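You operate a simulated robot arm through the tools that you are given. There is no shell and no other tool.

The job below is to be done with a simulated robot arm. You get a single attempt, and the scene is never put back.

TASK
Clamp the white board on the frame, set the green screwdriver to FLUSH and run both its screws in.
Fine: screwdriver back in its stand; other board, stack clamp and orange screwdriver stay.

It is judged by the outcome, as a careful person would: the job done as asked, and still so three seconds after it is handed in. It fails if anything else is knocked over, pushed out of place, dropped, spilled or broken.

THE ROBOT
A 7-joint arm with a two-finger parallel gripper, fixed in place. Base frame: the origin is on the floor under the middle of its stand, x ahead of it, y to its left, z up; the work surface is at about z = 80. Units: cm, rad, N and s.
With the tool pointing down near the work surface it reaches from about 38 to 90 cm from the base axis. Its first joint turns from -2.007 to 2.007 rad. Payload 3.91 kg.
Tool frame: the origin (TCP) lies between the finger pads and is the grasp point; the fingertips stand 3 cm ahead of it; z points along the fingers, y is the line along which they close. The gripper opens to 11 cm. The fingers are 2 cm wide and 1 cm thick; the gripper's body (4.8 by 11.2 cm) begins 5.5 cm behind the TCP.
Orientation is that of the tool frame in the base frame, as a unit quaternion [x, y, z, w]. With the fingers straight down and closing along the base's y, the tool's x points along the base's -x, its y along +y and its z along -z.

THE INTERFACE
- The arm moves only by the tool arm_command. Its argument "motion" is a list of rows, each a list of 3 entries, a list of its own where there are three numbers: the finger opening in cm, from 0 to 11, then the shift along the tool's x, y, z in cm, then the turn, a rotation vector about the tool's x, y, z in rad. In form: [[hand, [tx, ty, tz], [ax, ay, az]], ...]. A call has 1 to 20 rows; each row is the pose to reach, as a shift and turn from the pose commanded when the call began, along the tool's axes at that moment. A row lasts 0.2 s, in which the tool goes at most 5 cm and 0.15 rad; a call with a longer step from one row to the next is refused whole, and so is a gripper value outside its range. A pose out of reach is approached as far as the arm can. The call stops where the force on the tool passes 40 N (or 10 N more than at its start, if that is more) or the arm is blocked; 0.2 s more then pass. The fingers move at their own pace (about 15.3 cm/s each) and stop on an object; they squeeze with about 43 N. The grip force told is the motor's: it shows also when the fingers shut on nothing. Time passes only in rows, and 0.2 s behind the last, so rows that repeat a pose let the fingers close. It gives the time, the measured TCP pose, the force on the tool (base axes), the opening and the grip force at its end, in the units of the frame above (readings bear some noise), with the torque about the TCP (base axes, N m) and any sound that the robot's microphone picked up, and new pictures: "pictures" is both (left out), scene, wrist or none.
- Cameras (640 x 400 px; columns grow to the right, rows downward): "scene" is fixed at [39.78, -65.22, 151.19]; the picture's right is [1.00, -0.04, 0.00], its down [-0.02, -0.44, -0.90] and it looks along [0.03, 0.90, -0.44] (base axes); focal length 311 px, centre (320, 200). "wrist" rides on the gripper at [7.2, 1.7, -10.3] in the tool frame; the picture's right is [-0.23, 0.97, 0.00], its down [-0.76, -0.18, -0.62] and it looks along [-0.61, -0.14, 0.78] (tool axes); focal length 222 px, centre (320, 200).
- lift_body(by): slides the trunk up (or, below 0, down) by that many cm; the arm rides with it, the base frame stays. It gives what a move gives, with no picture.
- measure_at(camera, pixels): for up to 12 pixels [column, row] of the newest picture of that camera ("zoom" is the newest enlarged one), the place [x, y, z] in the base frame of the surface seen there, good to about 0.3 cm, but the place of the scene camera against the robot may be out by one fixed shift of up to 1.2 cm in any direction. It takes no simulated time.
- close_up(camera, box): a new picture of the part [left, top, right, bottom] of that camera's present view, enlarged. It takes no simulated time.
- finish_job(): hands the job in; it is judged then, once.

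Open the gripper and draw the arm clear of the work before you hand the job in, unless the task says otherwise.

The tools are called as a command line: name --argument value ..., lists and objects as JSON in quotes. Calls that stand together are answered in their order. arm_command: Moves the arm, as the interface text tells. Its arguments: {"type":"object","properties":{"motion":{"type":"array","items":{"type":"array"}},"pictures":{"type":"string","enum":["both","scene","wrist","none"]}},"required":["motion"]} The other tools are called the same way: lift_body (by) moves the trunk up or down; measure_at (camera, pixels) gives the place of the surface under pixels of a picture; close_up (camera, box) takes an enlarged picture of a part of a camera's view; finish_job () hands the job in.

At the start:

```text
time: 0.0
eef_pos: [37.2, 30.45, 136.46]
orientation: [0.0, 1.0, 0.0, 0.0]
ft_force: [-0.3, 0.7, 0.8]
torque: [-0.04, -0.03, -0.04]
grip_width: 11.02
finger_force: 0.1
trunk travel left (down, up): [-85.0, 14.0]
```

scene: 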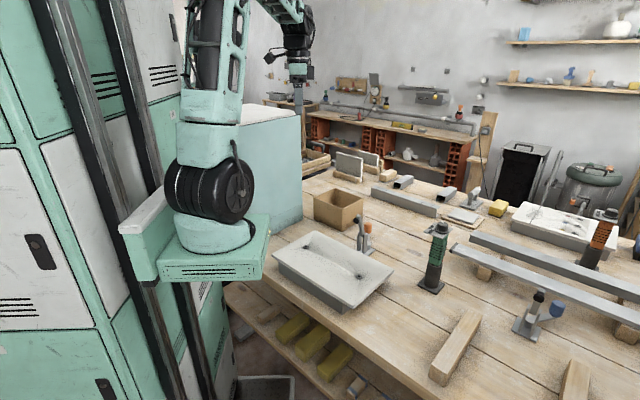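
wrist: 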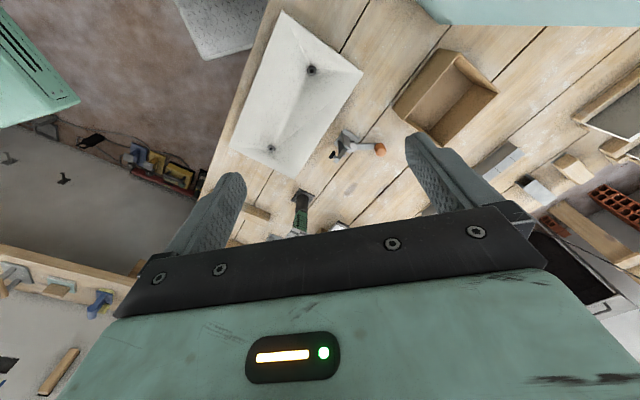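

The scene shows a white board near (333,268), a green screwdriver near (435,255), clamps at (365,235) and (530,315). I take enlarged views to understand what each thing is.

close_up --camera "scene" --box '[260, 200, 460, 325]'

close_up --camera "scene" --box '[440, 180, 640, 305]'

close_up --camera "scene" --box '[420, 270, 640, 400]'

close_up --camera "scene" --box '[320, 140, 520, 265]'

```text
3.20 times, centred on (360, 262) of scene
```

zoom: 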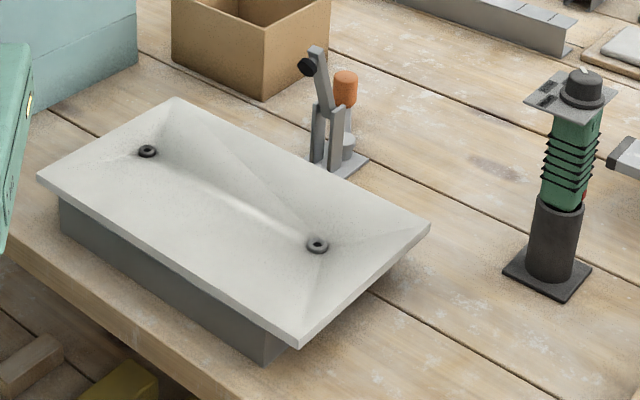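

```text
3.20 times, centred on (540, 242) of scene
```

zoom: 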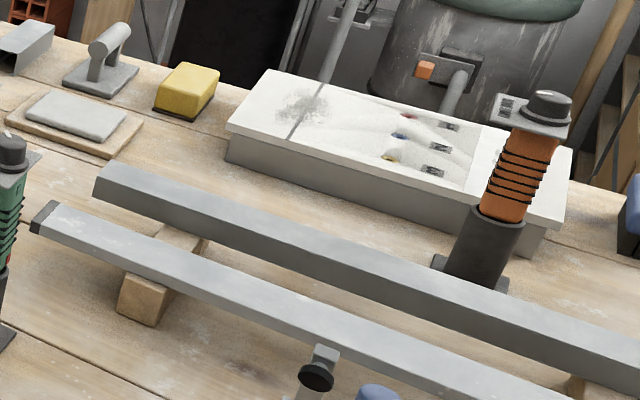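

```text
2.91 times, centred on (530, 335) of scene
```

zoom: 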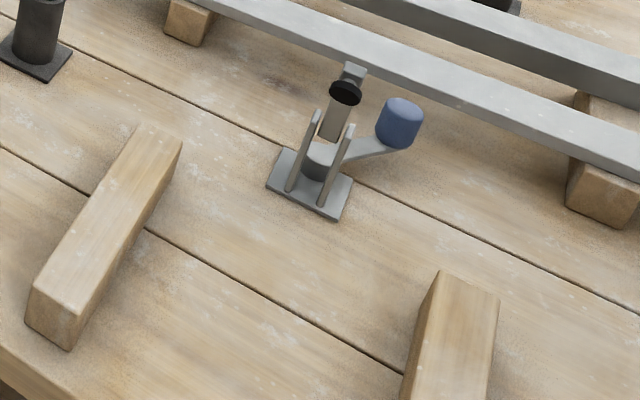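

```text
3.20 times, centred on (420, 202) of scene
```

zoom: 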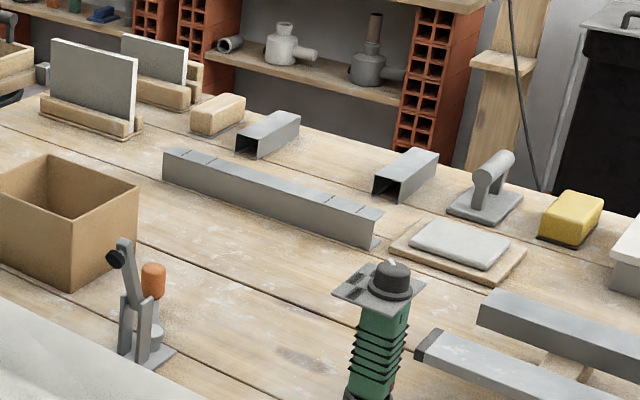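

The left object shows two dark screw-like rings; the right white-topped box carries small coloured marks. I zoom in more on each, plus the two clamps and the screwdriver heads.

close_up --camera "scene" --box '[500, 195, 600, 257]'

close_up --camera "scene" --box '[405, 210, 475, 300]'

close_up --camera "scene" --box '[335, 205, 395, 265]'

close_up --camera "scene" --box '[500, 280, 580, 350]'

close_up --camera "scene" --box '[420, 172, 520, 232]'

close_up --camera "scene" --box '[570, 195, 640, 270]'

```text
6.40 times, centred on (550, 226) of scene
```

zoom: 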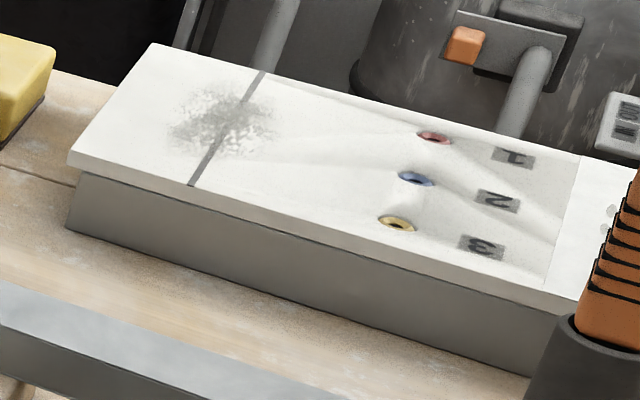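

```text
4.44 times, centred on (440, 255) of scene
```

zoom: 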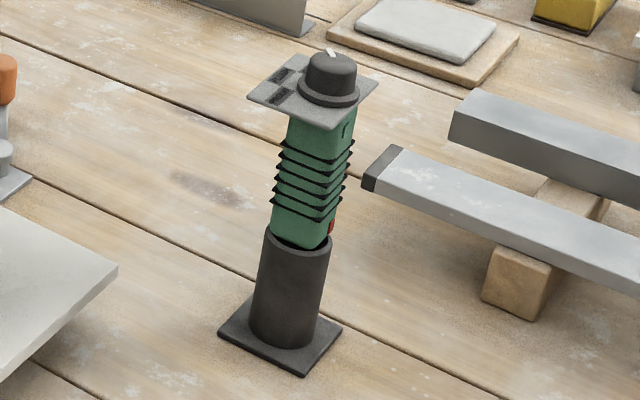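

```text
6.67 times, centred on (365, 235) of scene
```

zoom: 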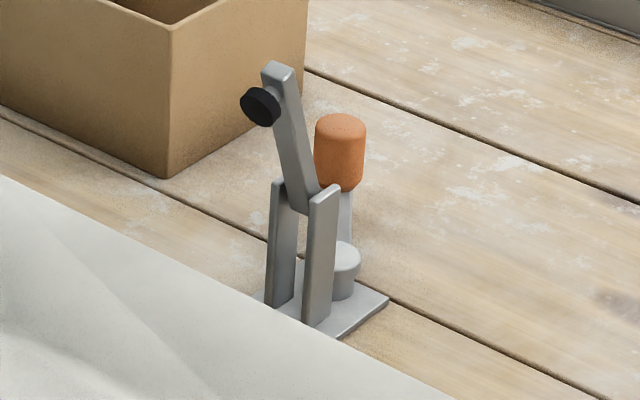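

```text
5.71 times, centred on (540, 315) of scene
```

zoom: 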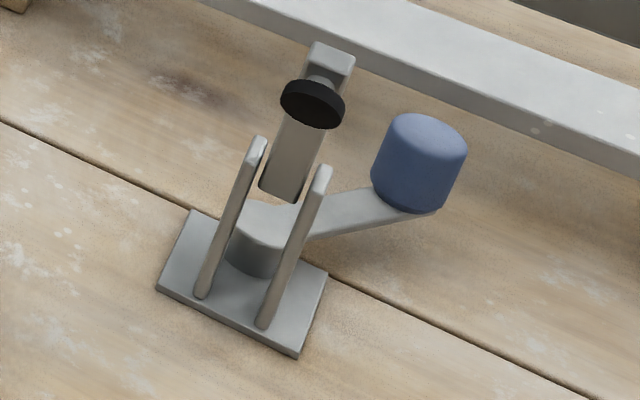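

```text
6.40 times, centred on (470, 202) of scene
```

zoom: 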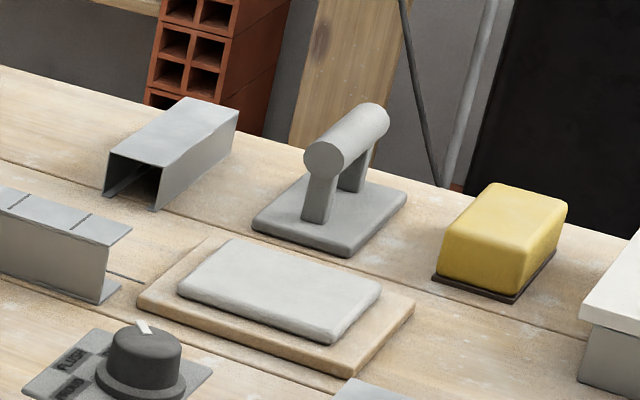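

```text
5.33 times, centred on (605, 232) of scene
```

zoom: 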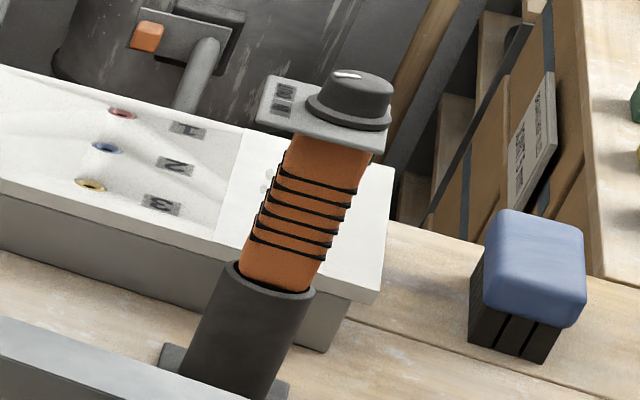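

I measure key places: corners and rings of the left board, the clamp parts, the screwdriver and stand, and the right board.

measure_at --camera "scene" --pixels '[[273, 256], [315, 232], [393, 269], [352, 306], [306, 247], [359, 276], [333, 262], [280, 270], [345, 308], [363, 226], [360, 218], [368, 226]]'

measure_at --camera "scene" --pixels '[[438, 225], [430, 229], [440, 245], [432, 270], [431, 288], [444, 286], [418, 284], [538, 296], [555, 308], [530, 327], [545, 290], [470, 252]]'

measure_at --camera "scene" --pixels '[[525, 204], [513, 220], [568, 217], [565, 223], [562, 230], [610, 250], [598, 222], [608, 212], [590, 262], [530, 235], [560, 245], [475, 205]]'

close_up --camera "wrist" --box '[220, 0, 500, 175]'

close_up --camera "wrist" --box '[280, 120, 400, 240]'

```text
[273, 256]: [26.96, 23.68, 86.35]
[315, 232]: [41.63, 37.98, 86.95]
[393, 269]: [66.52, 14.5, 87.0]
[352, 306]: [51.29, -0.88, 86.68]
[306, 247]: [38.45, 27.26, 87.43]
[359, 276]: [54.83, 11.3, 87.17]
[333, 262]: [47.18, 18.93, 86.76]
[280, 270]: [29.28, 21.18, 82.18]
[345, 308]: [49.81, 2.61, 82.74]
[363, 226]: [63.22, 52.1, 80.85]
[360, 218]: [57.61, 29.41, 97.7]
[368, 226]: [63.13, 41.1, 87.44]
```

```text
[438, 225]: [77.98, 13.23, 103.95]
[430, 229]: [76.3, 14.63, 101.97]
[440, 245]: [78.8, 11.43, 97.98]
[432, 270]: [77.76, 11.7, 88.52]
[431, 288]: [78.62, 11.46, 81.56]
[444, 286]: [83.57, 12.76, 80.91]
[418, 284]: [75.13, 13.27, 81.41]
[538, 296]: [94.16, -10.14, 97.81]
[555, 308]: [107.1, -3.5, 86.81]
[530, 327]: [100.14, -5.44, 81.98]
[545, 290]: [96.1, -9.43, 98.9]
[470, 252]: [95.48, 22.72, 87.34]
```

```text
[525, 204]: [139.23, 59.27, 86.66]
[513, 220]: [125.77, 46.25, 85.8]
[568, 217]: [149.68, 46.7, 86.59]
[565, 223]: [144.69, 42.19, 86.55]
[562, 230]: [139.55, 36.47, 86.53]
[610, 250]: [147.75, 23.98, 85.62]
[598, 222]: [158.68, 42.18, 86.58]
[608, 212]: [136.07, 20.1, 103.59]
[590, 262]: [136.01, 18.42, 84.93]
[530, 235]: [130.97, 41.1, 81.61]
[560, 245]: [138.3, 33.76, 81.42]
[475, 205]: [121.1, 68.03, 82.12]
```

```text
2.29 times, centred on (360, 88) of wrist
```

zoom: 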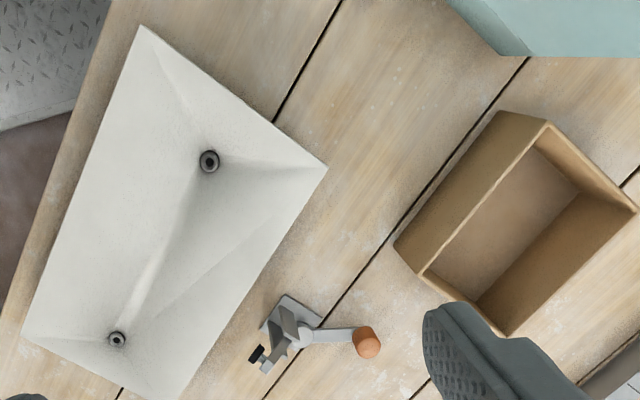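

```text
3.33 times, centred on (340, 180) of wrist
```

zoom: 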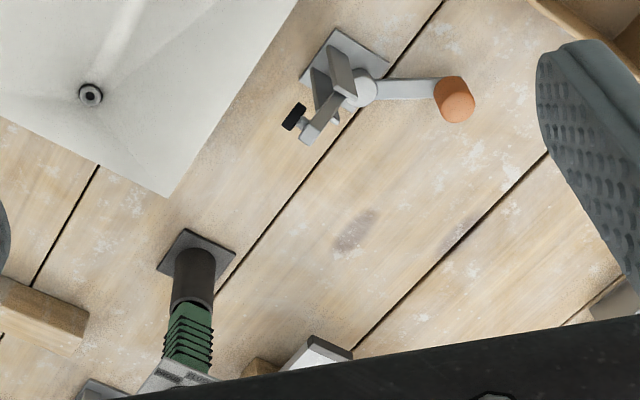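

The wrist view shows the same left board, clamp and stand. I measure the same features through the wrist camera to find the scene camera's offset.

measure_at --camera "wrist" --pixels '[[311, 70], [271, 148], [282, 12], [362, 71], [299, 176], [231, 150], [379, 149], [365, 148], [348, 140], [334, 155], [342, 134], [352, 147]]'

measure_at --camera "wrist" --pixels '[[298, 192], [303, 205], [297, 218], [288, 199], [311, 196], [345, 150], [336, 145], [330, 140], [338, 128], [357, 140], [293, 229], [298, 232]]'

close_up --camera "wrist" --box '[320, 115, 400, 175]'

close_up --camera "wrist" --box '[270, 175, 330, 240]'

```text
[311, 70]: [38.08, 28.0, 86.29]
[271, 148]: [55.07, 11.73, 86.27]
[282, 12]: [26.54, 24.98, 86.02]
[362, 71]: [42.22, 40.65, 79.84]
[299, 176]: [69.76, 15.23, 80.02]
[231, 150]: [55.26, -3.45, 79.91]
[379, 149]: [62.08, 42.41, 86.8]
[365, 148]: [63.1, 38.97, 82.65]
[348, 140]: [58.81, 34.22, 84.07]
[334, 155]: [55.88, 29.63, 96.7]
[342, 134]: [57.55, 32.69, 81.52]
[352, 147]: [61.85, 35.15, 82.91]
```

```text
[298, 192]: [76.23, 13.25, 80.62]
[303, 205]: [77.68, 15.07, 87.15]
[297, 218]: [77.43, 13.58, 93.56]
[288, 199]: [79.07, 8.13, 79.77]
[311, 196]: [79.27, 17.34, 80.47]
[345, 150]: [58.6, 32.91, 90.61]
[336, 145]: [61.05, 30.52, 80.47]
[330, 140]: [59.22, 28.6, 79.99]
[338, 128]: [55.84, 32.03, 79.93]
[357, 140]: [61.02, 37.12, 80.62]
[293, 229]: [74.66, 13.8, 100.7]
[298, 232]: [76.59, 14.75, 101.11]
```

```text
6.67 times, centred on (360, 145) of wrist
```

zoom: 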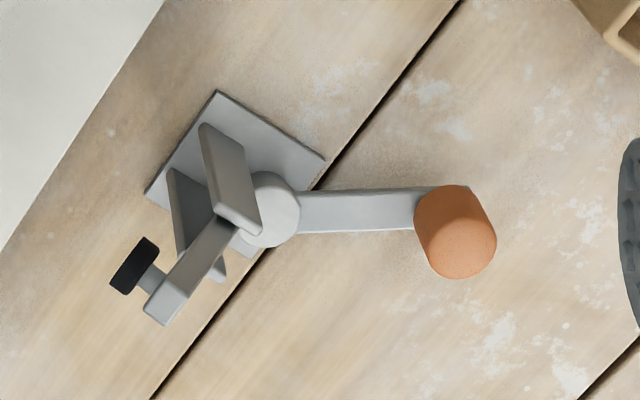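

```text
6.15 times, centred on (300, 208) of wrist
```

zoom: 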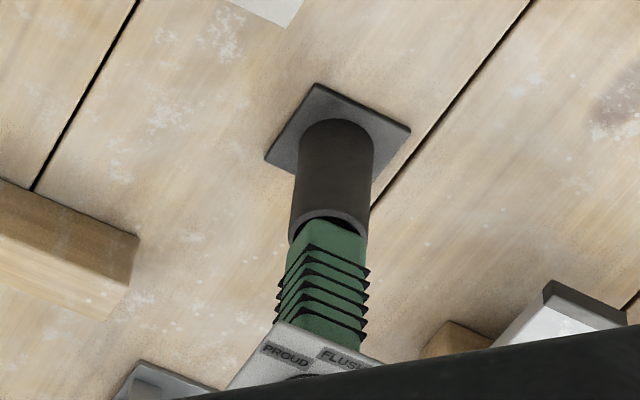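

Wrist readings put the screws at (38.1,28.0) and (55.1,11.7), z 86.3, and the scene camera is off by about (+0.1,-0.6,+1). I move the hand to above the green screwdriver at about (77.5,13.5) to look down at its dial.

arm_command --motion '[[11, [-4, -1.7, 1.5], [0, 0, 0]], [11, [-8, -3.4, 3], [0, 0, 0]], [11, [-12, -5.1, 4.5], [0, 0, 0]], [11, [-16, -6.8, 6], [0, 0, 0]], [11, [-20, -8.5, 7.5], [0, 0, 0]], [11, [-24, -10.2, 9], [0, 0, 0]], [11, [-28, -11.9, 10.5], [0, 0, 0]], [11, [-32, -13.6, 12], [0, 0, 0]], [11, [-35, -15.3, 13.5], [0, 0, 0]], [11, [-37, -17, 15], [0, 0, 0]]]' --pictures "both"

```text
time: 2.2
eef_pos: [74.18, 13.25, 121.6]
orientation: [0.0, 1.0, 0.0, 0.0]
ft_force: [-0.8, -0.5, -0.3]
torque: [-0.04, 0.0, -0.01]
grip_width: 11.02
finger_force: 0.0
trunk travel left (down, up): [-85.0, 14.0]
```

scene: 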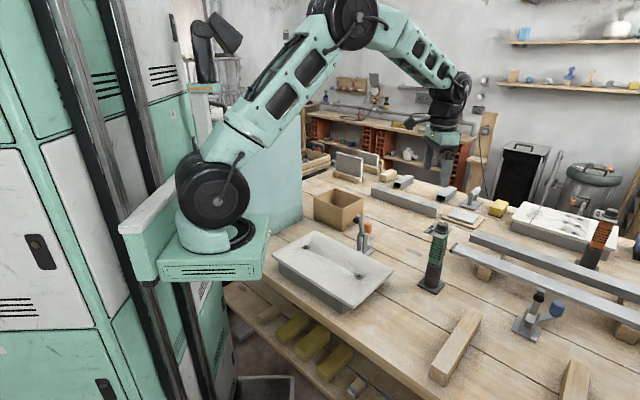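
wrist: 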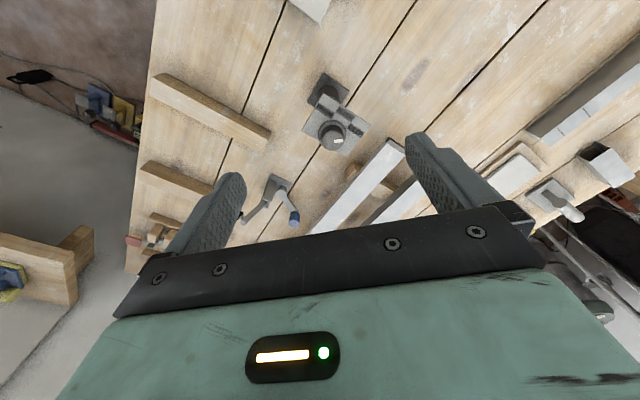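

The driver's top plate is now visible at about (335,130) in the wrist view. I enlarge it and measure the plate and knob.

close_up --camera "wrist" --box '[290, 65, 390, 165]'

close_up --camera "scene" --box '[415, 215, 460, 260]'

close_up --camera "wrist" --box '[230, 160, 320, 240]'

measure_at --camera "wrist" --pixels '[[332, 136], [333, 141], [340, 112], [320, 108], [303, 128], [347, 154], [369, 126], [328, 95], [326, 72], [306, 100], [347, 96], [322, 104]]'

```text
4.00 times, centred on (340, 115) of wrist
```

zoom: 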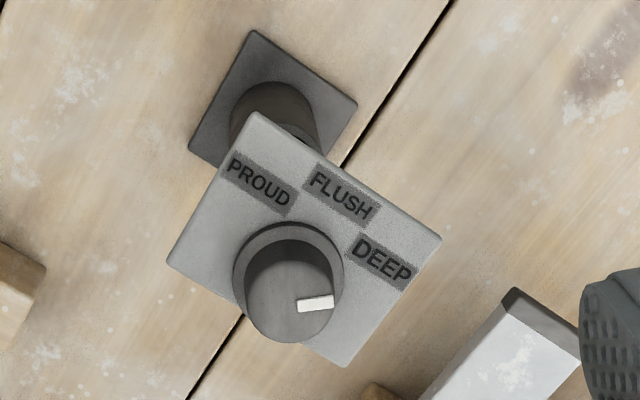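

```text
8.89 times, centred on (438, 238) of scene
```

zoom: 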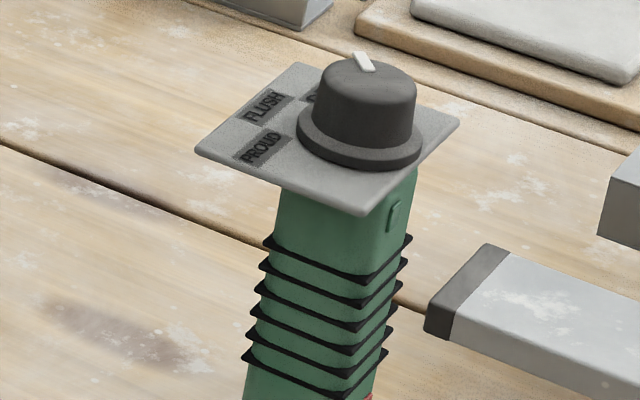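

```text
5.00 times, centred on (275, 200) of wrist
```

zoom: 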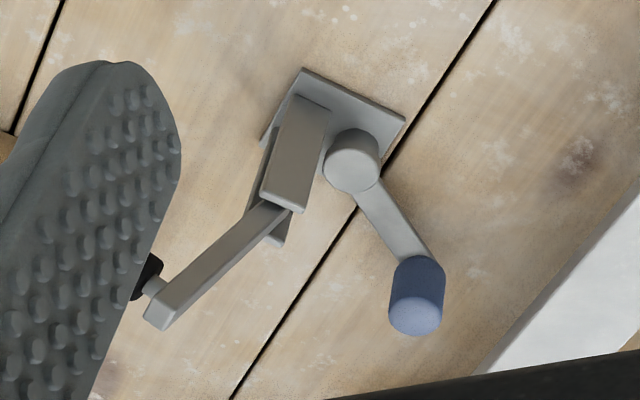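

```text
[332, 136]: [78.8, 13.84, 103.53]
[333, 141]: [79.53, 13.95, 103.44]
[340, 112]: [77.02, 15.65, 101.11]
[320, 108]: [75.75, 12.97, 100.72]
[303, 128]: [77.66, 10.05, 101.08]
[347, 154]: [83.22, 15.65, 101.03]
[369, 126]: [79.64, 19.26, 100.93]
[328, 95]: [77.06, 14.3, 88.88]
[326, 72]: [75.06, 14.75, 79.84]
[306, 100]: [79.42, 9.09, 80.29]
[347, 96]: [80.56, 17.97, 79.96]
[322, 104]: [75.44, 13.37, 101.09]
```

The dial's white pointer points to DEEP now; labels run PROUD, FLUSH, DEEP around the knob. I measure the plate corners, labels, and knob precisely on the enlarged picture.

close_up --camera "wrist" --box '[290, 70, 386, 166]'

measure_at --camera "wrist" --pixels '[[324.8, 94.5], [303, 131], [369, 125.5], [346, 154.5], [325, 111], [345.5, 113.5], [355.5, 130.5], [319, 132], [345, 131], [332.5, 121.5], [340, 140], [325, 140]]'

```text
4.17 times, centred on (338, 118) of wrist
```

zoom: 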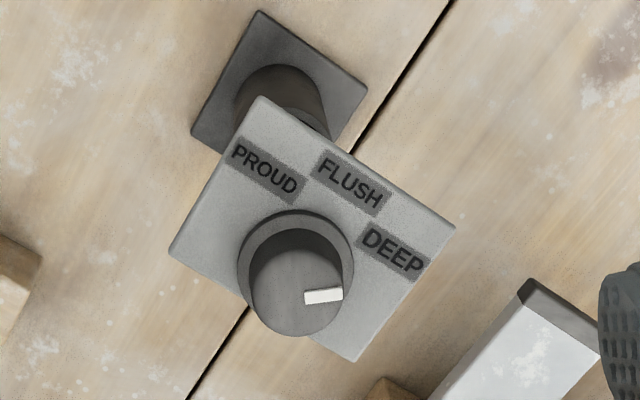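

```text
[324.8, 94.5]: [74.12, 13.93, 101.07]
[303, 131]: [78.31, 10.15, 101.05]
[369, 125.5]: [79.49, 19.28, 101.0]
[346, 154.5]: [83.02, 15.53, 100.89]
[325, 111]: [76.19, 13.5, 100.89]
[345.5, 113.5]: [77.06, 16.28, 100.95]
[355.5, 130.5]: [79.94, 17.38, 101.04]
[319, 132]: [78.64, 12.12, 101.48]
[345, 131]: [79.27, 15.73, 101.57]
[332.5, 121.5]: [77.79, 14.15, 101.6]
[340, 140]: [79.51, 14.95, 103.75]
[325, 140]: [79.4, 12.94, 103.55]
```

Plate corners give a 7.6 × 5.4 cm plate at 45°, knob centre about (79.2,13.9) with top z 103.6. FLUSH lies about 55° counter-clockwise from DEEP as seen from above; I descend above the knob to check alignment.

arm_command --motion '[[8, [-2, 0.2, 4], [0, 0, 0]], [6, [-4, 0.4, 8], [0, 0, 0]], [6, [-5, 0.6, 11.6], [0, 0, 0]], [6, [-5, 0.6, 11.6], [0, 0, 0]]]' --pictures "both"

```text
time: 3.2
eef_pos: [79.2, 14.04, 109.91]
orientation: [0.001, 1.0, 0.0, 0.0]
ft_force: [0.2, 1.2, 0.5]
torque: [-0.03, 0.0, -0.01]
grip_width: 6.01
finger_force: 0.0
trunk travel left (down, up): [-85.0, 14.0]
```

scene: 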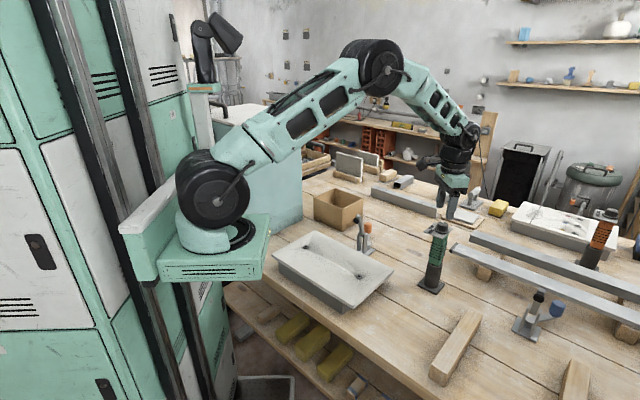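
wrist: 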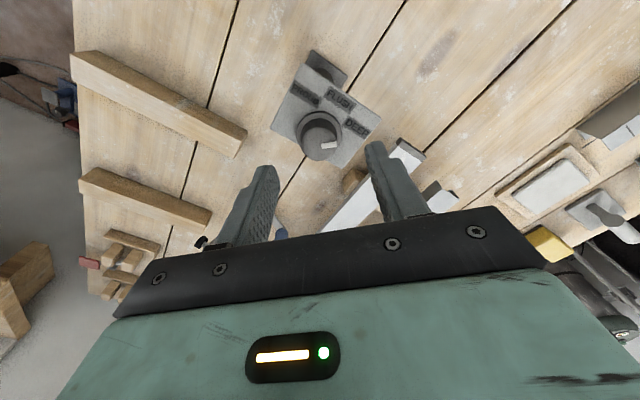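

The hand is above the knob, now at about (321,138) in the wrist view. I measure the knob and pointer again from here.

close_up --camera "wrist" --box '[260, 50, 400, 190]'

measure_at --camera "wrist" --pixels '[[304, 146], [338, 146], [321, 158], [320, 148], [298, 135], [345, 131], [320, 112], [270, 128], [345, 166], [380, 118], [308, 72], [328, 146]]'

```text
2.86 times, centred on (330, 120) of wrist
```

zoom: 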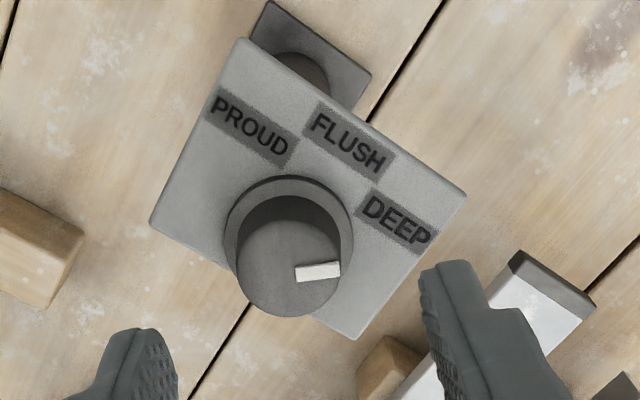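

```text
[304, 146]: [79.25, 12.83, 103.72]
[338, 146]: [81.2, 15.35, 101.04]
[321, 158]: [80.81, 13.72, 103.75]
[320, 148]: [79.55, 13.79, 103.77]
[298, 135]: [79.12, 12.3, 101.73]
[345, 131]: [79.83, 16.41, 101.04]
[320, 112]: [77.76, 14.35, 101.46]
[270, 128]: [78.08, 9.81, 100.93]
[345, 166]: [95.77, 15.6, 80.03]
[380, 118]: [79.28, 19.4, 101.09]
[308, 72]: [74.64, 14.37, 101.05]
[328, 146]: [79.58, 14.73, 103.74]
```

Knob top centre is about (79.25,13.9,103.7), diameter ~2.9, right under the TCP. I descend 4.8 cm so the fingertips straddle the knob just above its flange, then close.

arm_command --motion '[[6, [0, 0, 2.5], [0, 0, 0]], [6, [0, 0, 4.8], [0, 0, 0]], [6, [0, 0, 4.8], [0, 0, 0]], [4.5, [0, 0, 4.8], [0, 0, 0]], [3.5, [0, 0, 4.8], [0, 0, 0]]]' --pictures "both"

```text
time: 4.4
eef_pos: [79.27, 13.97, 104.95]
orientation: [0.001, 1.0, -0.001, 0.0]
ft_force: [1.4, -0.2, 0.5]
torque: [-0.04, 0.01, 0.03]
grip_width: 3.52
finger_force: 0.3
trunk travel left (down, up): [-85.0, 14.0]
```

scene: 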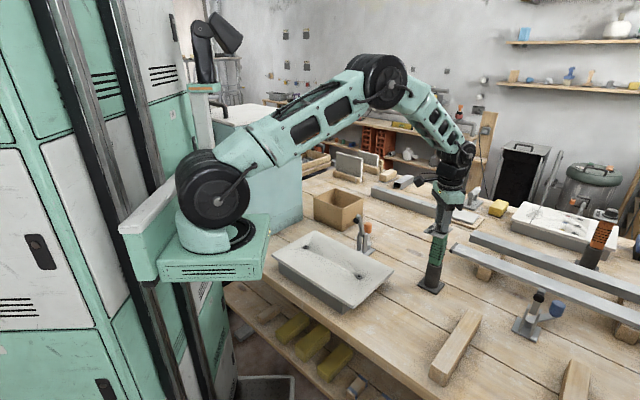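
wrist: 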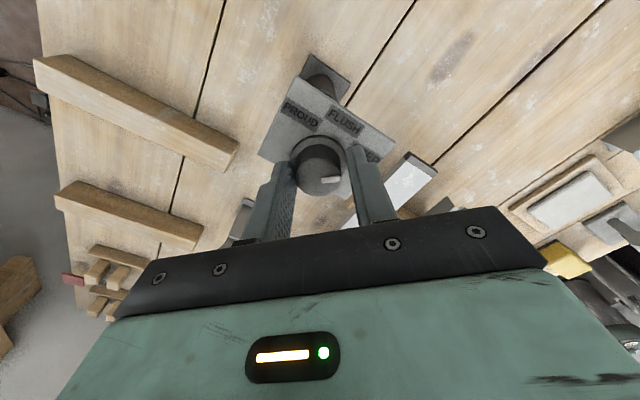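

The knob at (318,168) sits centred between the fingers. I close onto it and see what width they stop at.

arm_command --motion '[[2.6, [0, 0, 0], [0, 0, 0]], [2.0, [0, 0, 0], [0, 0, 0]], [2.0, [0, 0, 0], [0, 0, 0]]]' --pictures "wrist"

close_up --camera "wrist" --box '[250, 90, 410, 190]'

```text
time: 5.2
eef_pos: [79.12, 13.98, 105.06]
orientation: [0.001, 1.0, 0.0, 0.0]
ft_force: [1.0, -2.4, 0.1]
torque: [-0.15, -0.12, 0.03]
grip_width: 3.0
finger_force: 43.2
trunk travel left (down, up): [-85.0, 14.0]
```

wrist: 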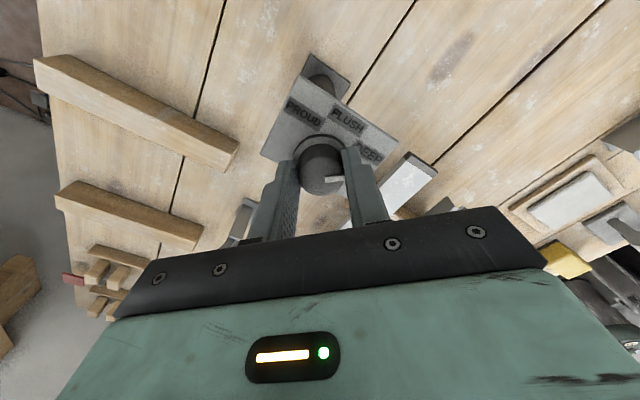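

```text
4.00 times, centred on (330, 140) of wrist
```

zoom: 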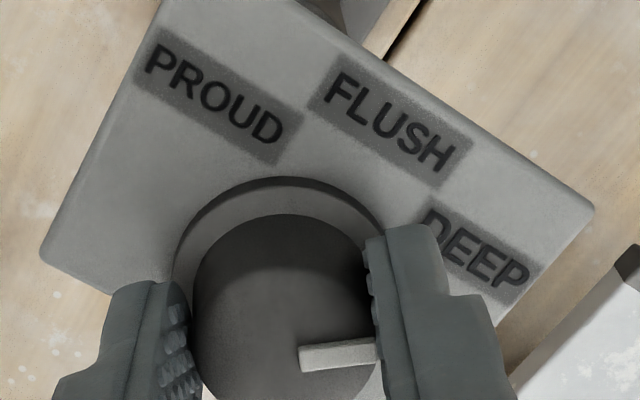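

The fingers hold the knob at 3.0 cm. I turn it counter-clockwise (seen from above) by 0.5 rad first and check that the plate does not turn with it.

arm_command --motion '[[2.0, [0, 0, 0], [0, 0, -0.1]], [2.0, [0, 0, 0], [0, 0, -0.2]], [2.0, [0, 0, 0], [0, 0, -0.3]], [2.0, [0, 0, 0], [0, 0, -0.4]], [2.0, [0, 0, 0], [0, 0, -0.5]]]' --pictures "both"

close_up --camera "wrist" --box '[250, 90, 410, 190]'

```text
time: 6.4
eef_pos: [79.26, 14.03, 104.97]
orientation: [-0.248, 0.969, 0.0, -0.001]
ft_force: [-2.2, -1.9, -1.8]
torque: [-0.52, 0.6, -0.01]
grip_width: 2.96
finger_force: 43.2
trunk travel left (down, up): [-85.0, 14.0]
```

scene: 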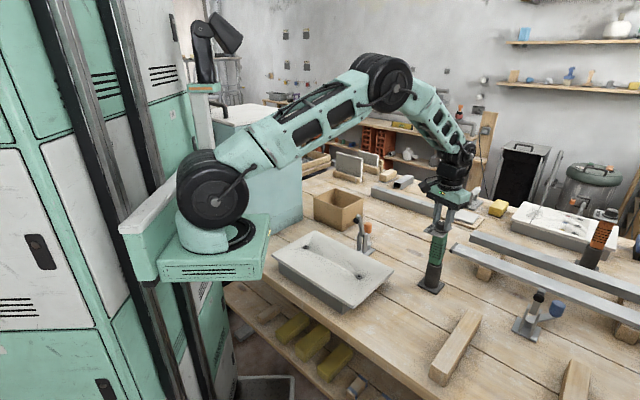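
wrist: 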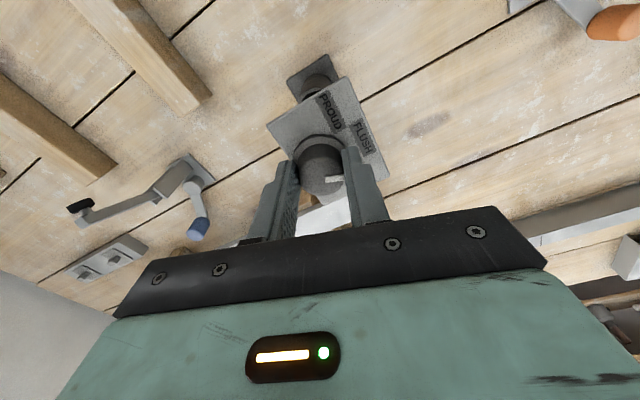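

```text
4.00 times, centred on (330, 140) of wrist
```

zoom: 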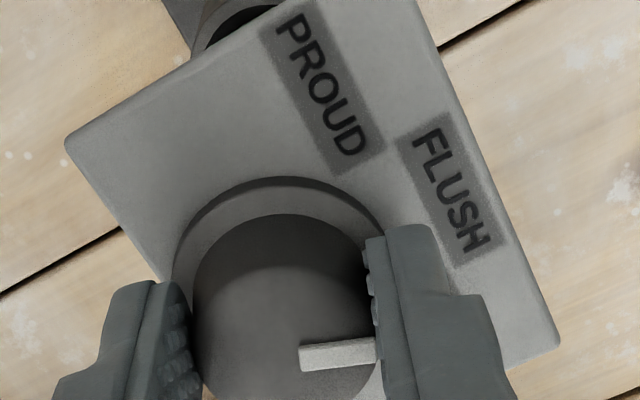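

The knob turns and the plate stays aligned with the bench seam; the pointer is about halfway between DEEP and FLUSH. I turn a further 0.46 rad.

arm_command --motion '[[2.0, [0, 0, 0], [0, 0, -0.1]], [2.0, [0, 0, 0], [0, 0, -0.2]], [2.0, [0, 0, 0], [0, 0, -0.3]], [2.0, [0, 0, 0], [0, 0, -0.4]], [2.0, [0, 0, 0], [0, 0, -0.46]], [2.0, [0, 0, 0], [0, 0, -0.46]]]' --pictures "both"

close_up --camera "wrist" --box '[250, 90, 410, 190]'

```text
time: 7.8
eef_pos: [79.34, 13.89, 105.11]
orientation: [-0.461, 0.887, 0.0, 0.0]
ft_force: [-0.2, -2.7, -2.5]
torque: [-0.51, 0.18, -0.07]
grip_width: 2.98
finger_force: 43.3
trunk travel left (down, up): [-85.0, 14.0]
```

scene: 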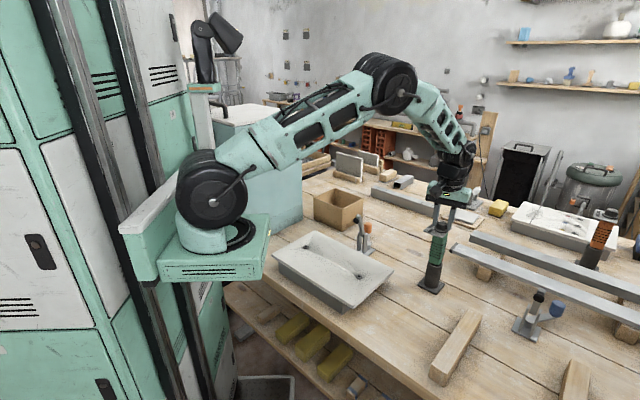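
wrist: 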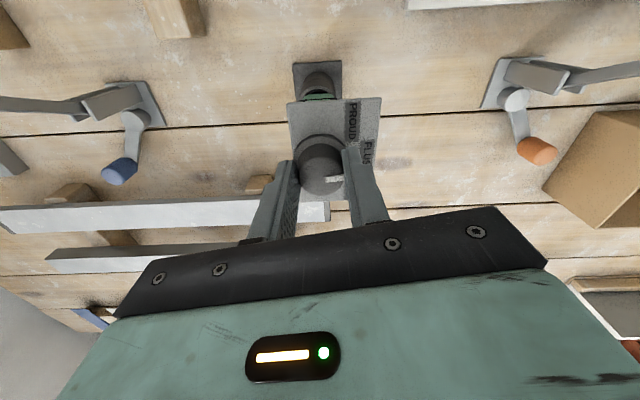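

```text
4.00 times, centred on (330, 140) of wrist
```

zoom: 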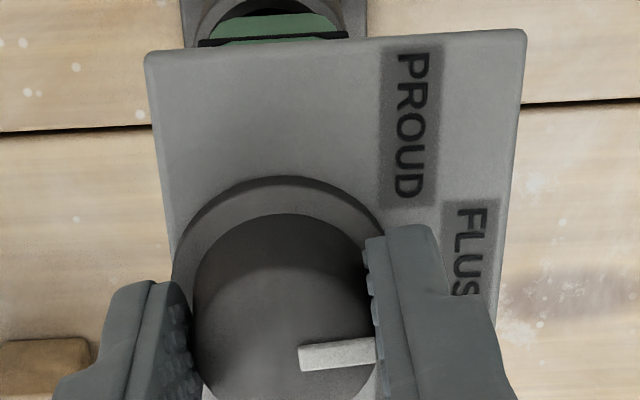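

The pointer now aims at FLUSH (label at zoom (470,260)). I open the fingers and rise to verify the dial.

arm_command --motion '[[4, [0, 0, 0], [0, 0, 0]], [6, [0, 0, 0], [0, 0, 0]], [6, [0, 0, -4], [0, 0, 0]], [6, [0, 0, -8], [0, 0, 0]], [6, [0, 0, -12], [0, 0, 0]]]' --pictures "wrist"

close_up --camera "wrist" --box '[270, 50, 400, 150]'

```text
time: 9.0
eef_pos: [79.16, 13.69, 117.02]
orientation: [-0.462, 0.887, 0.0, 0.0]
ft_force: [0.0, 0.5, 0.1]
torque: [0.0, 0.04, 0.01]
grip_width: 5.99
finger_force: 0.0
trunk travel left (down, up): [-85.0, 14.0]
```

wrist: 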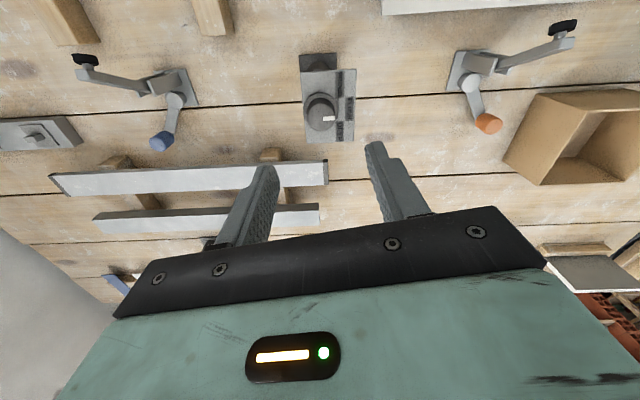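

```text
4.00 times, centred on (335, 100) of wrist
```

zoom: 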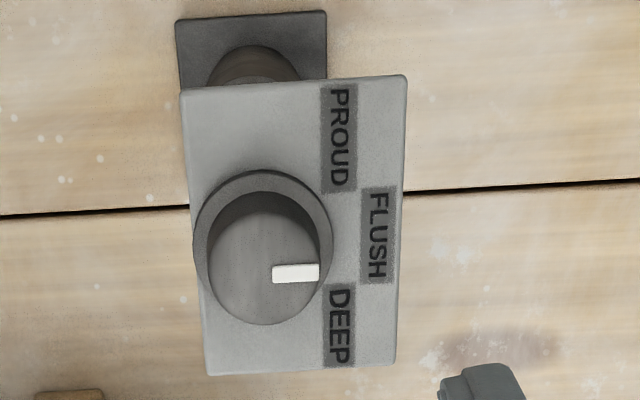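

The dial reads FLUSH. Next I go and look at the orange-knobbed clamp near (59,33) from closer, staying well above it.

arm_command --motion '[[6, [-1, 4.5, 0], [0, 0, 0]], [6, [-2, 9, 0], [0, 0, 0]], [6, [-3, 13.5, 0], [0, 0, 0]], [6, [-4, 18, 0], [0, 0, 0]], [6, [-5, 22.5, 2], [0, 0, 0]], [6, [-5.7, 27.2, 3], [0, 0, 0]], [6, [-5.7, 27.2, 3], [0, 0, 0]]]' --pictures "both"

close_up --camera "wrist" --box '[220, 20, 420, 190]'

```text
refused: row 5 steps farther than a row can; nothing moved
```

```text
2.35 times, centred on (320, 105) of wrist
```

zoom: 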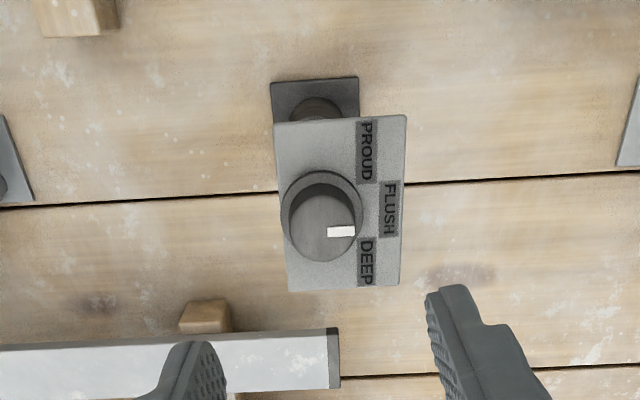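

A row was too long, so nothing moved. I resend the same path with shorter steps.

arm_command --motion '[[6, [-0.9, 4, 0], [0, 0, 0]], [6, [-1.8, 8, 0], [0, 0, 0]], [6, [-2.7, 12, 0], [0, 0, 0]], [6, [-3.6, 16, 0.5], [0, 0, 0]], [6, [-4.5, 20, 1], [0, 0, 0]], [6, [-5.2, 24, 2], [0, 0, 0]], [6, [-5.7, 27.2, 3], [0, 0, 0]], [6, [-5.7, 27.2, 3], [0, 0, 0]]]' --pictures "both"

close_up --camera "wrist" --box '[220, 20, 420, 190]'

```text
time: 10.8
eef_pos: [60.19, 34.41, 113.92]
orientation: [-0.462, 0.887, 0.001, 0.0]
ft_force: [-0.5, 0.8, -0.2]
torque: [0.0, 0.0, 0.01]
grip_width: 5.98
finger_force: 0.2
trunk travel left (down, up): [-85.0, 14.0]
```

scene: 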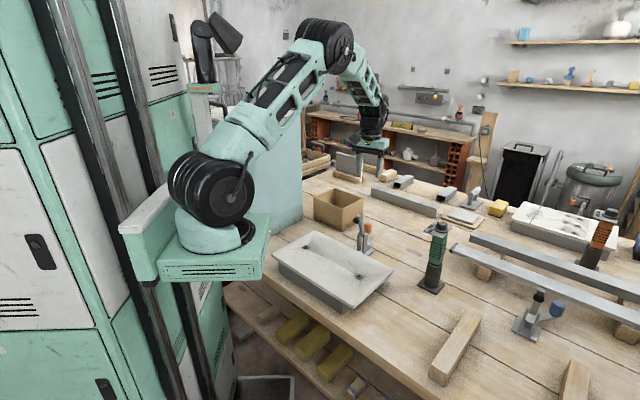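
wrist: 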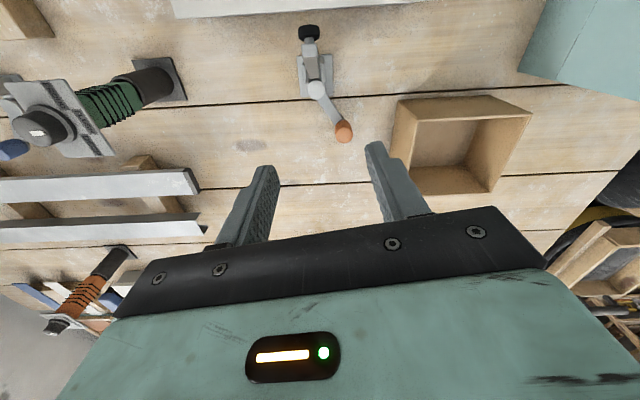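

```text
2.35 times, centred on (320, 105) of wrist
```

zoom: 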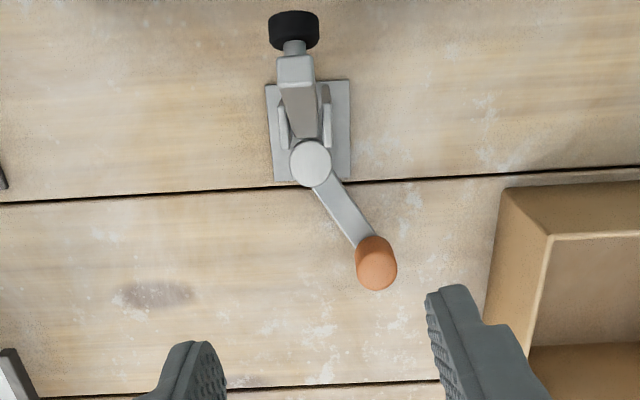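

From above the clamp shows a round boss with a swung lever ending in the orange knob at (343,130), the pad arm standing up toward the board. I measure its parts.

measure_at --camera "wrist" --pixels '[[317, 87], [343, 132], [344, 138], [340, 122], [328, 105], [310, 49], [309, 30], [310, 39], [300, 56], [330, 54], [332, 94], [303, 97]]'

close_up --camera "wrist" --box '[280, 15, 370, 150]'

close_up --camera "wrist" --box '[0, 50, 200, 170]'

```text
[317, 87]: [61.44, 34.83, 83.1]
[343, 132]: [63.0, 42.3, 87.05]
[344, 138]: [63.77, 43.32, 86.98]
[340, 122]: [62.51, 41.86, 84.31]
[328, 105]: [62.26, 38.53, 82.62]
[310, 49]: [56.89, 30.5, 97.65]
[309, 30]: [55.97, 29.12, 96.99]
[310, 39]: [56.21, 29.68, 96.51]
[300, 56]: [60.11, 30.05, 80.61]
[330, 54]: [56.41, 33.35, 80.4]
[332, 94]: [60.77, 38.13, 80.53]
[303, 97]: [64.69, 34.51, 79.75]
```

```text
2.96 times, centred on (325, 82) of wrist
```

zoom: 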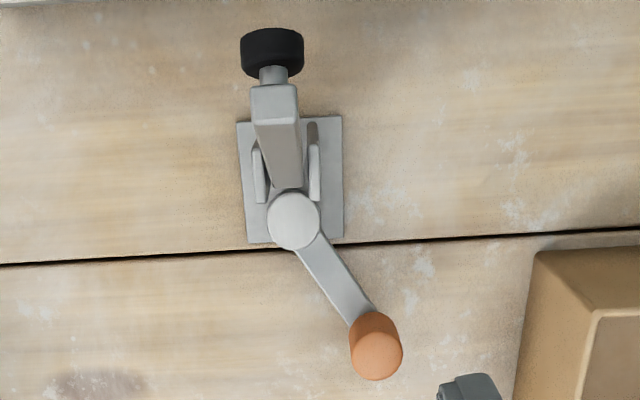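

```text
3.20 times, centred on (100, 110) of wrist
```

zoom: 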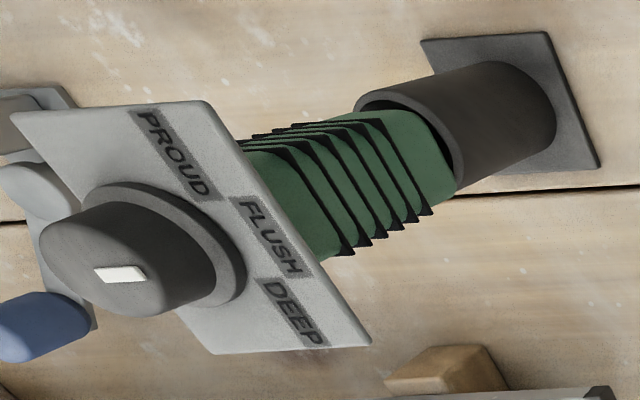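

The boss is at about (61.4,34.8), the knob at about (63.1,42.5) with top z 87, so the lever probably swings about the vertical boss. I measure the nearby cardboard box before moving in over the knob.

measure_at --camera "wrist" --pixels '[[400, 100], [396, 178], [412, 122], [528, 112], [490, 190], [404, 140], [412, 192], [180, 8], [400, 2]]'

arm_command --motion '[[6, [-2, 0.6, 2], [0, 0, 0]], [6, [-4, 1.2, 5], [0, 0, 0]], [6, [-6, 1.7, 8], [0, 0, 0]], [6, [-8.3, 2.27, 11], [0, 0, 0]], [6, [-8.3, 2.27, 14], [0, 0, 0]], [6, [-8.3, 2.27, 14], [0, 0, 0]]]' --pictures "both"

```text
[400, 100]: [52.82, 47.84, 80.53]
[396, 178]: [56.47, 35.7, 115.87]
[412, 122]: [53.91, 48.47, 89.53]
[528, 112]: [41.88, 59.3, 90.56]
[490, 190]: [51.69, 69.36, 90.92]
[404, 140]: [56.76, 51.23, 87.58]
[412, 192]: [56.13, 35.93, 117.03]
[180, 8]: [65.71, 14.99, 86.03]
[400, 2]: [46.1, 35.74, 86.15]
```

```text
time: 12.2
eef_pos: [63.29, 42.58, 100.03]
orientation: [-0.461, 0.887, -0.001, 0.001]
ft_force: [-0.8, 0.1, 0.2]
torque: [0.02, 0.01, -0.04]
grip_width: 6.01
finger_force: 0.0
trunk travel left (down, up): [-85.0, 14.0]
```

scene: 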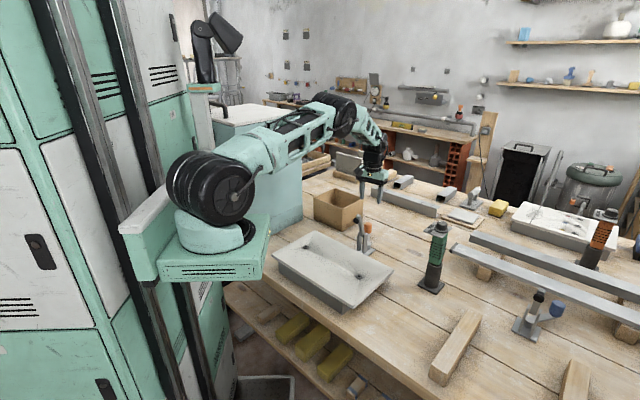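
wrist: 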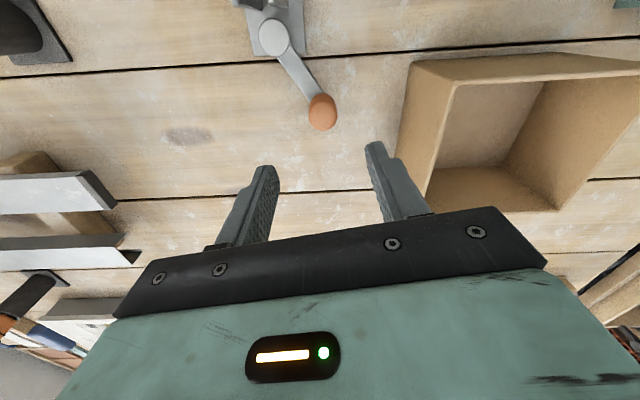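

The knob is at (322,112) in the wrist view, box wall about 6 cm clear of the right finger. I measure the knob again from here.

close_up --camera "wrist" --box '[240, 0, 400, 150]'

measure_at --camera "wrist" --pixels '[[322, 115], [312, 115], [333, 115], [322, 127], [322, 97], [273, 35], [295, 70], [310, 92], [285, 45], [262, 30]]'

```text
2.67 times, centred on (320, 75) of wrist
```

zoom: 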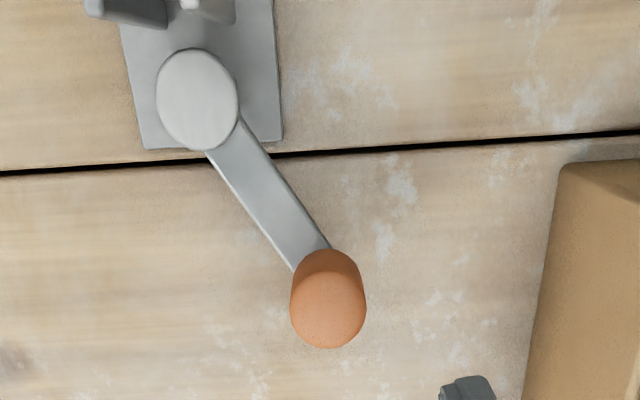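

```text
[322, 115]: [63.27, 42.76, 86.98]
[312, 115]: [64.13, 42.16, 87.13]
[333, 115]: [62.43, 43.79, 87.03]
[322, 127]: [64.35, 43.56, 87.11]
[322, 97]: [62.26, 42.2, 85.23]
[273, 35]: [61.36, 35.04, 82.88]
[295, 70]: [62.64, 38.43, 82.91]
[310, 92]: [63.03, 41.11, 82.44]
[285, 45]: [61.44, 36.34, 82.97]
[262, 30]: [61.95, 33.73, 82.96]
```

Knob centre is (63.35,42.9), top z 87.0, lever top z 82.9, boss (61.4,35.1): arm of 8 cm at 76°. I descend so the fingertips reach z 84.5 around the knob, then close on it.

arm_command --motion '[[6, [-0.27, 0.13, 4], [0, 0, 0]], [6, [-0.27, 0.13, 8], [0, 0, 0]], [6, [-0.27, 0.13, 11], [0, 0, 0]], [6, [-0.27, 0.13, 12.5], [0, 0, 0]], [4, [-0.27, 0.13, 12.5], [0, 0, 0]], [3.4, [-0.27, 0.13, 12.5], [0, 0, 0]], [2, [-0.27, 0.13, 12.5], [0, 0, 0]], [2, [-0.27, 0.13, 12.5], [0, 0, 0]]]' --pictures "both"

```text
time: 14.0
eef_pos: [63.16, 42.65, 87.56]
orientation: [-0.462, 0.887, 0.0, -0.001]
ft_force: [-3.0, 2.1, -2.3]
torque: [0.27, -0.13, -0.14]
grip_width: 2.98
finger_force: 45.1
trunk travel left (down, up): [-85.0, 14.0]
```

scene: 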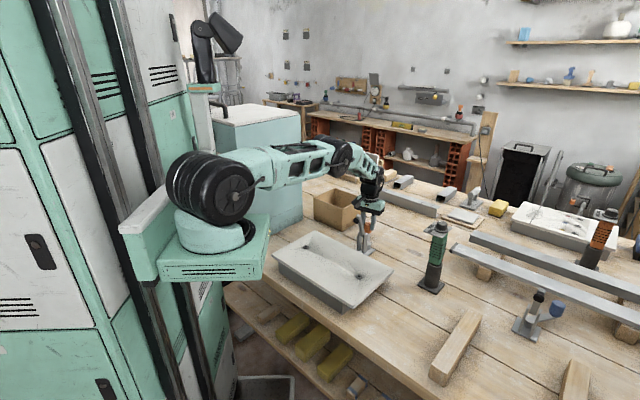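
wrist: 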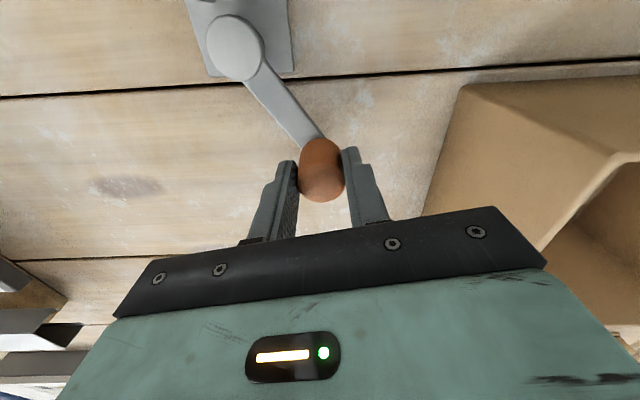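

The knob is gripped at 2.98 cm. I try a small swing of the lever (about 10° clockwise seen from above, away from the box) and watch the force and the pad arm.

arm_command --motion '[[2, [-0.1, -0.45, 0], [0, 0, 0.06]], [2, [-0.22, -0.9, 0], [0, 0, 0.12]], [2, [-0.39, -1.34, 0], [0, 0, 0.175]], [2, [-0.39, -1.34, 0], [0, 0, 0.175]]]' --pictures "both"

close_up --camera "scene" --box '[330, 190, 410, 265]'

```text
time: 14.7
eef_pos: [63.31, 42.69, 87.7]
orientation: [-0.405, 0.914, 0.004, -0.007]
ft_force: [-12.8, 2.8, 6.0]
torque: [-0.16, -0.08, 0.28]
grip_width: 2.98
finger_force: 45.1
trunk travel left (down, up): [-85.0, 14.0]
stopped in row 3: the force on the tool passed its limit at 44 N (the readings are from after the stop); the commanded pose is now the measured one
```

scene: 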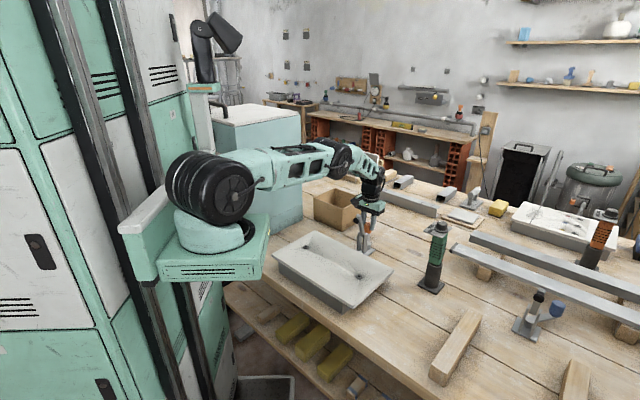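
wrist: 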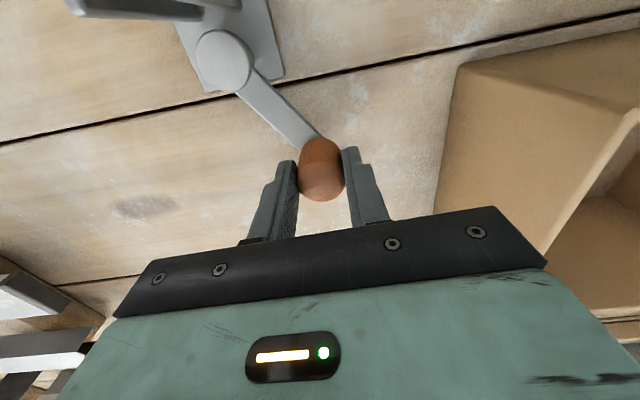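

```text
5.33 times, centred on (370, 228) of scene
```

zoom: 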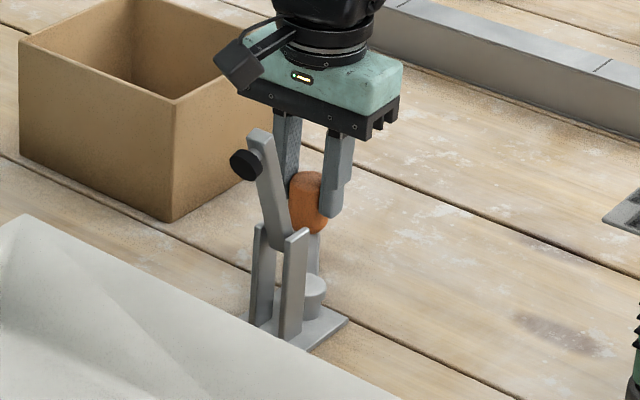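

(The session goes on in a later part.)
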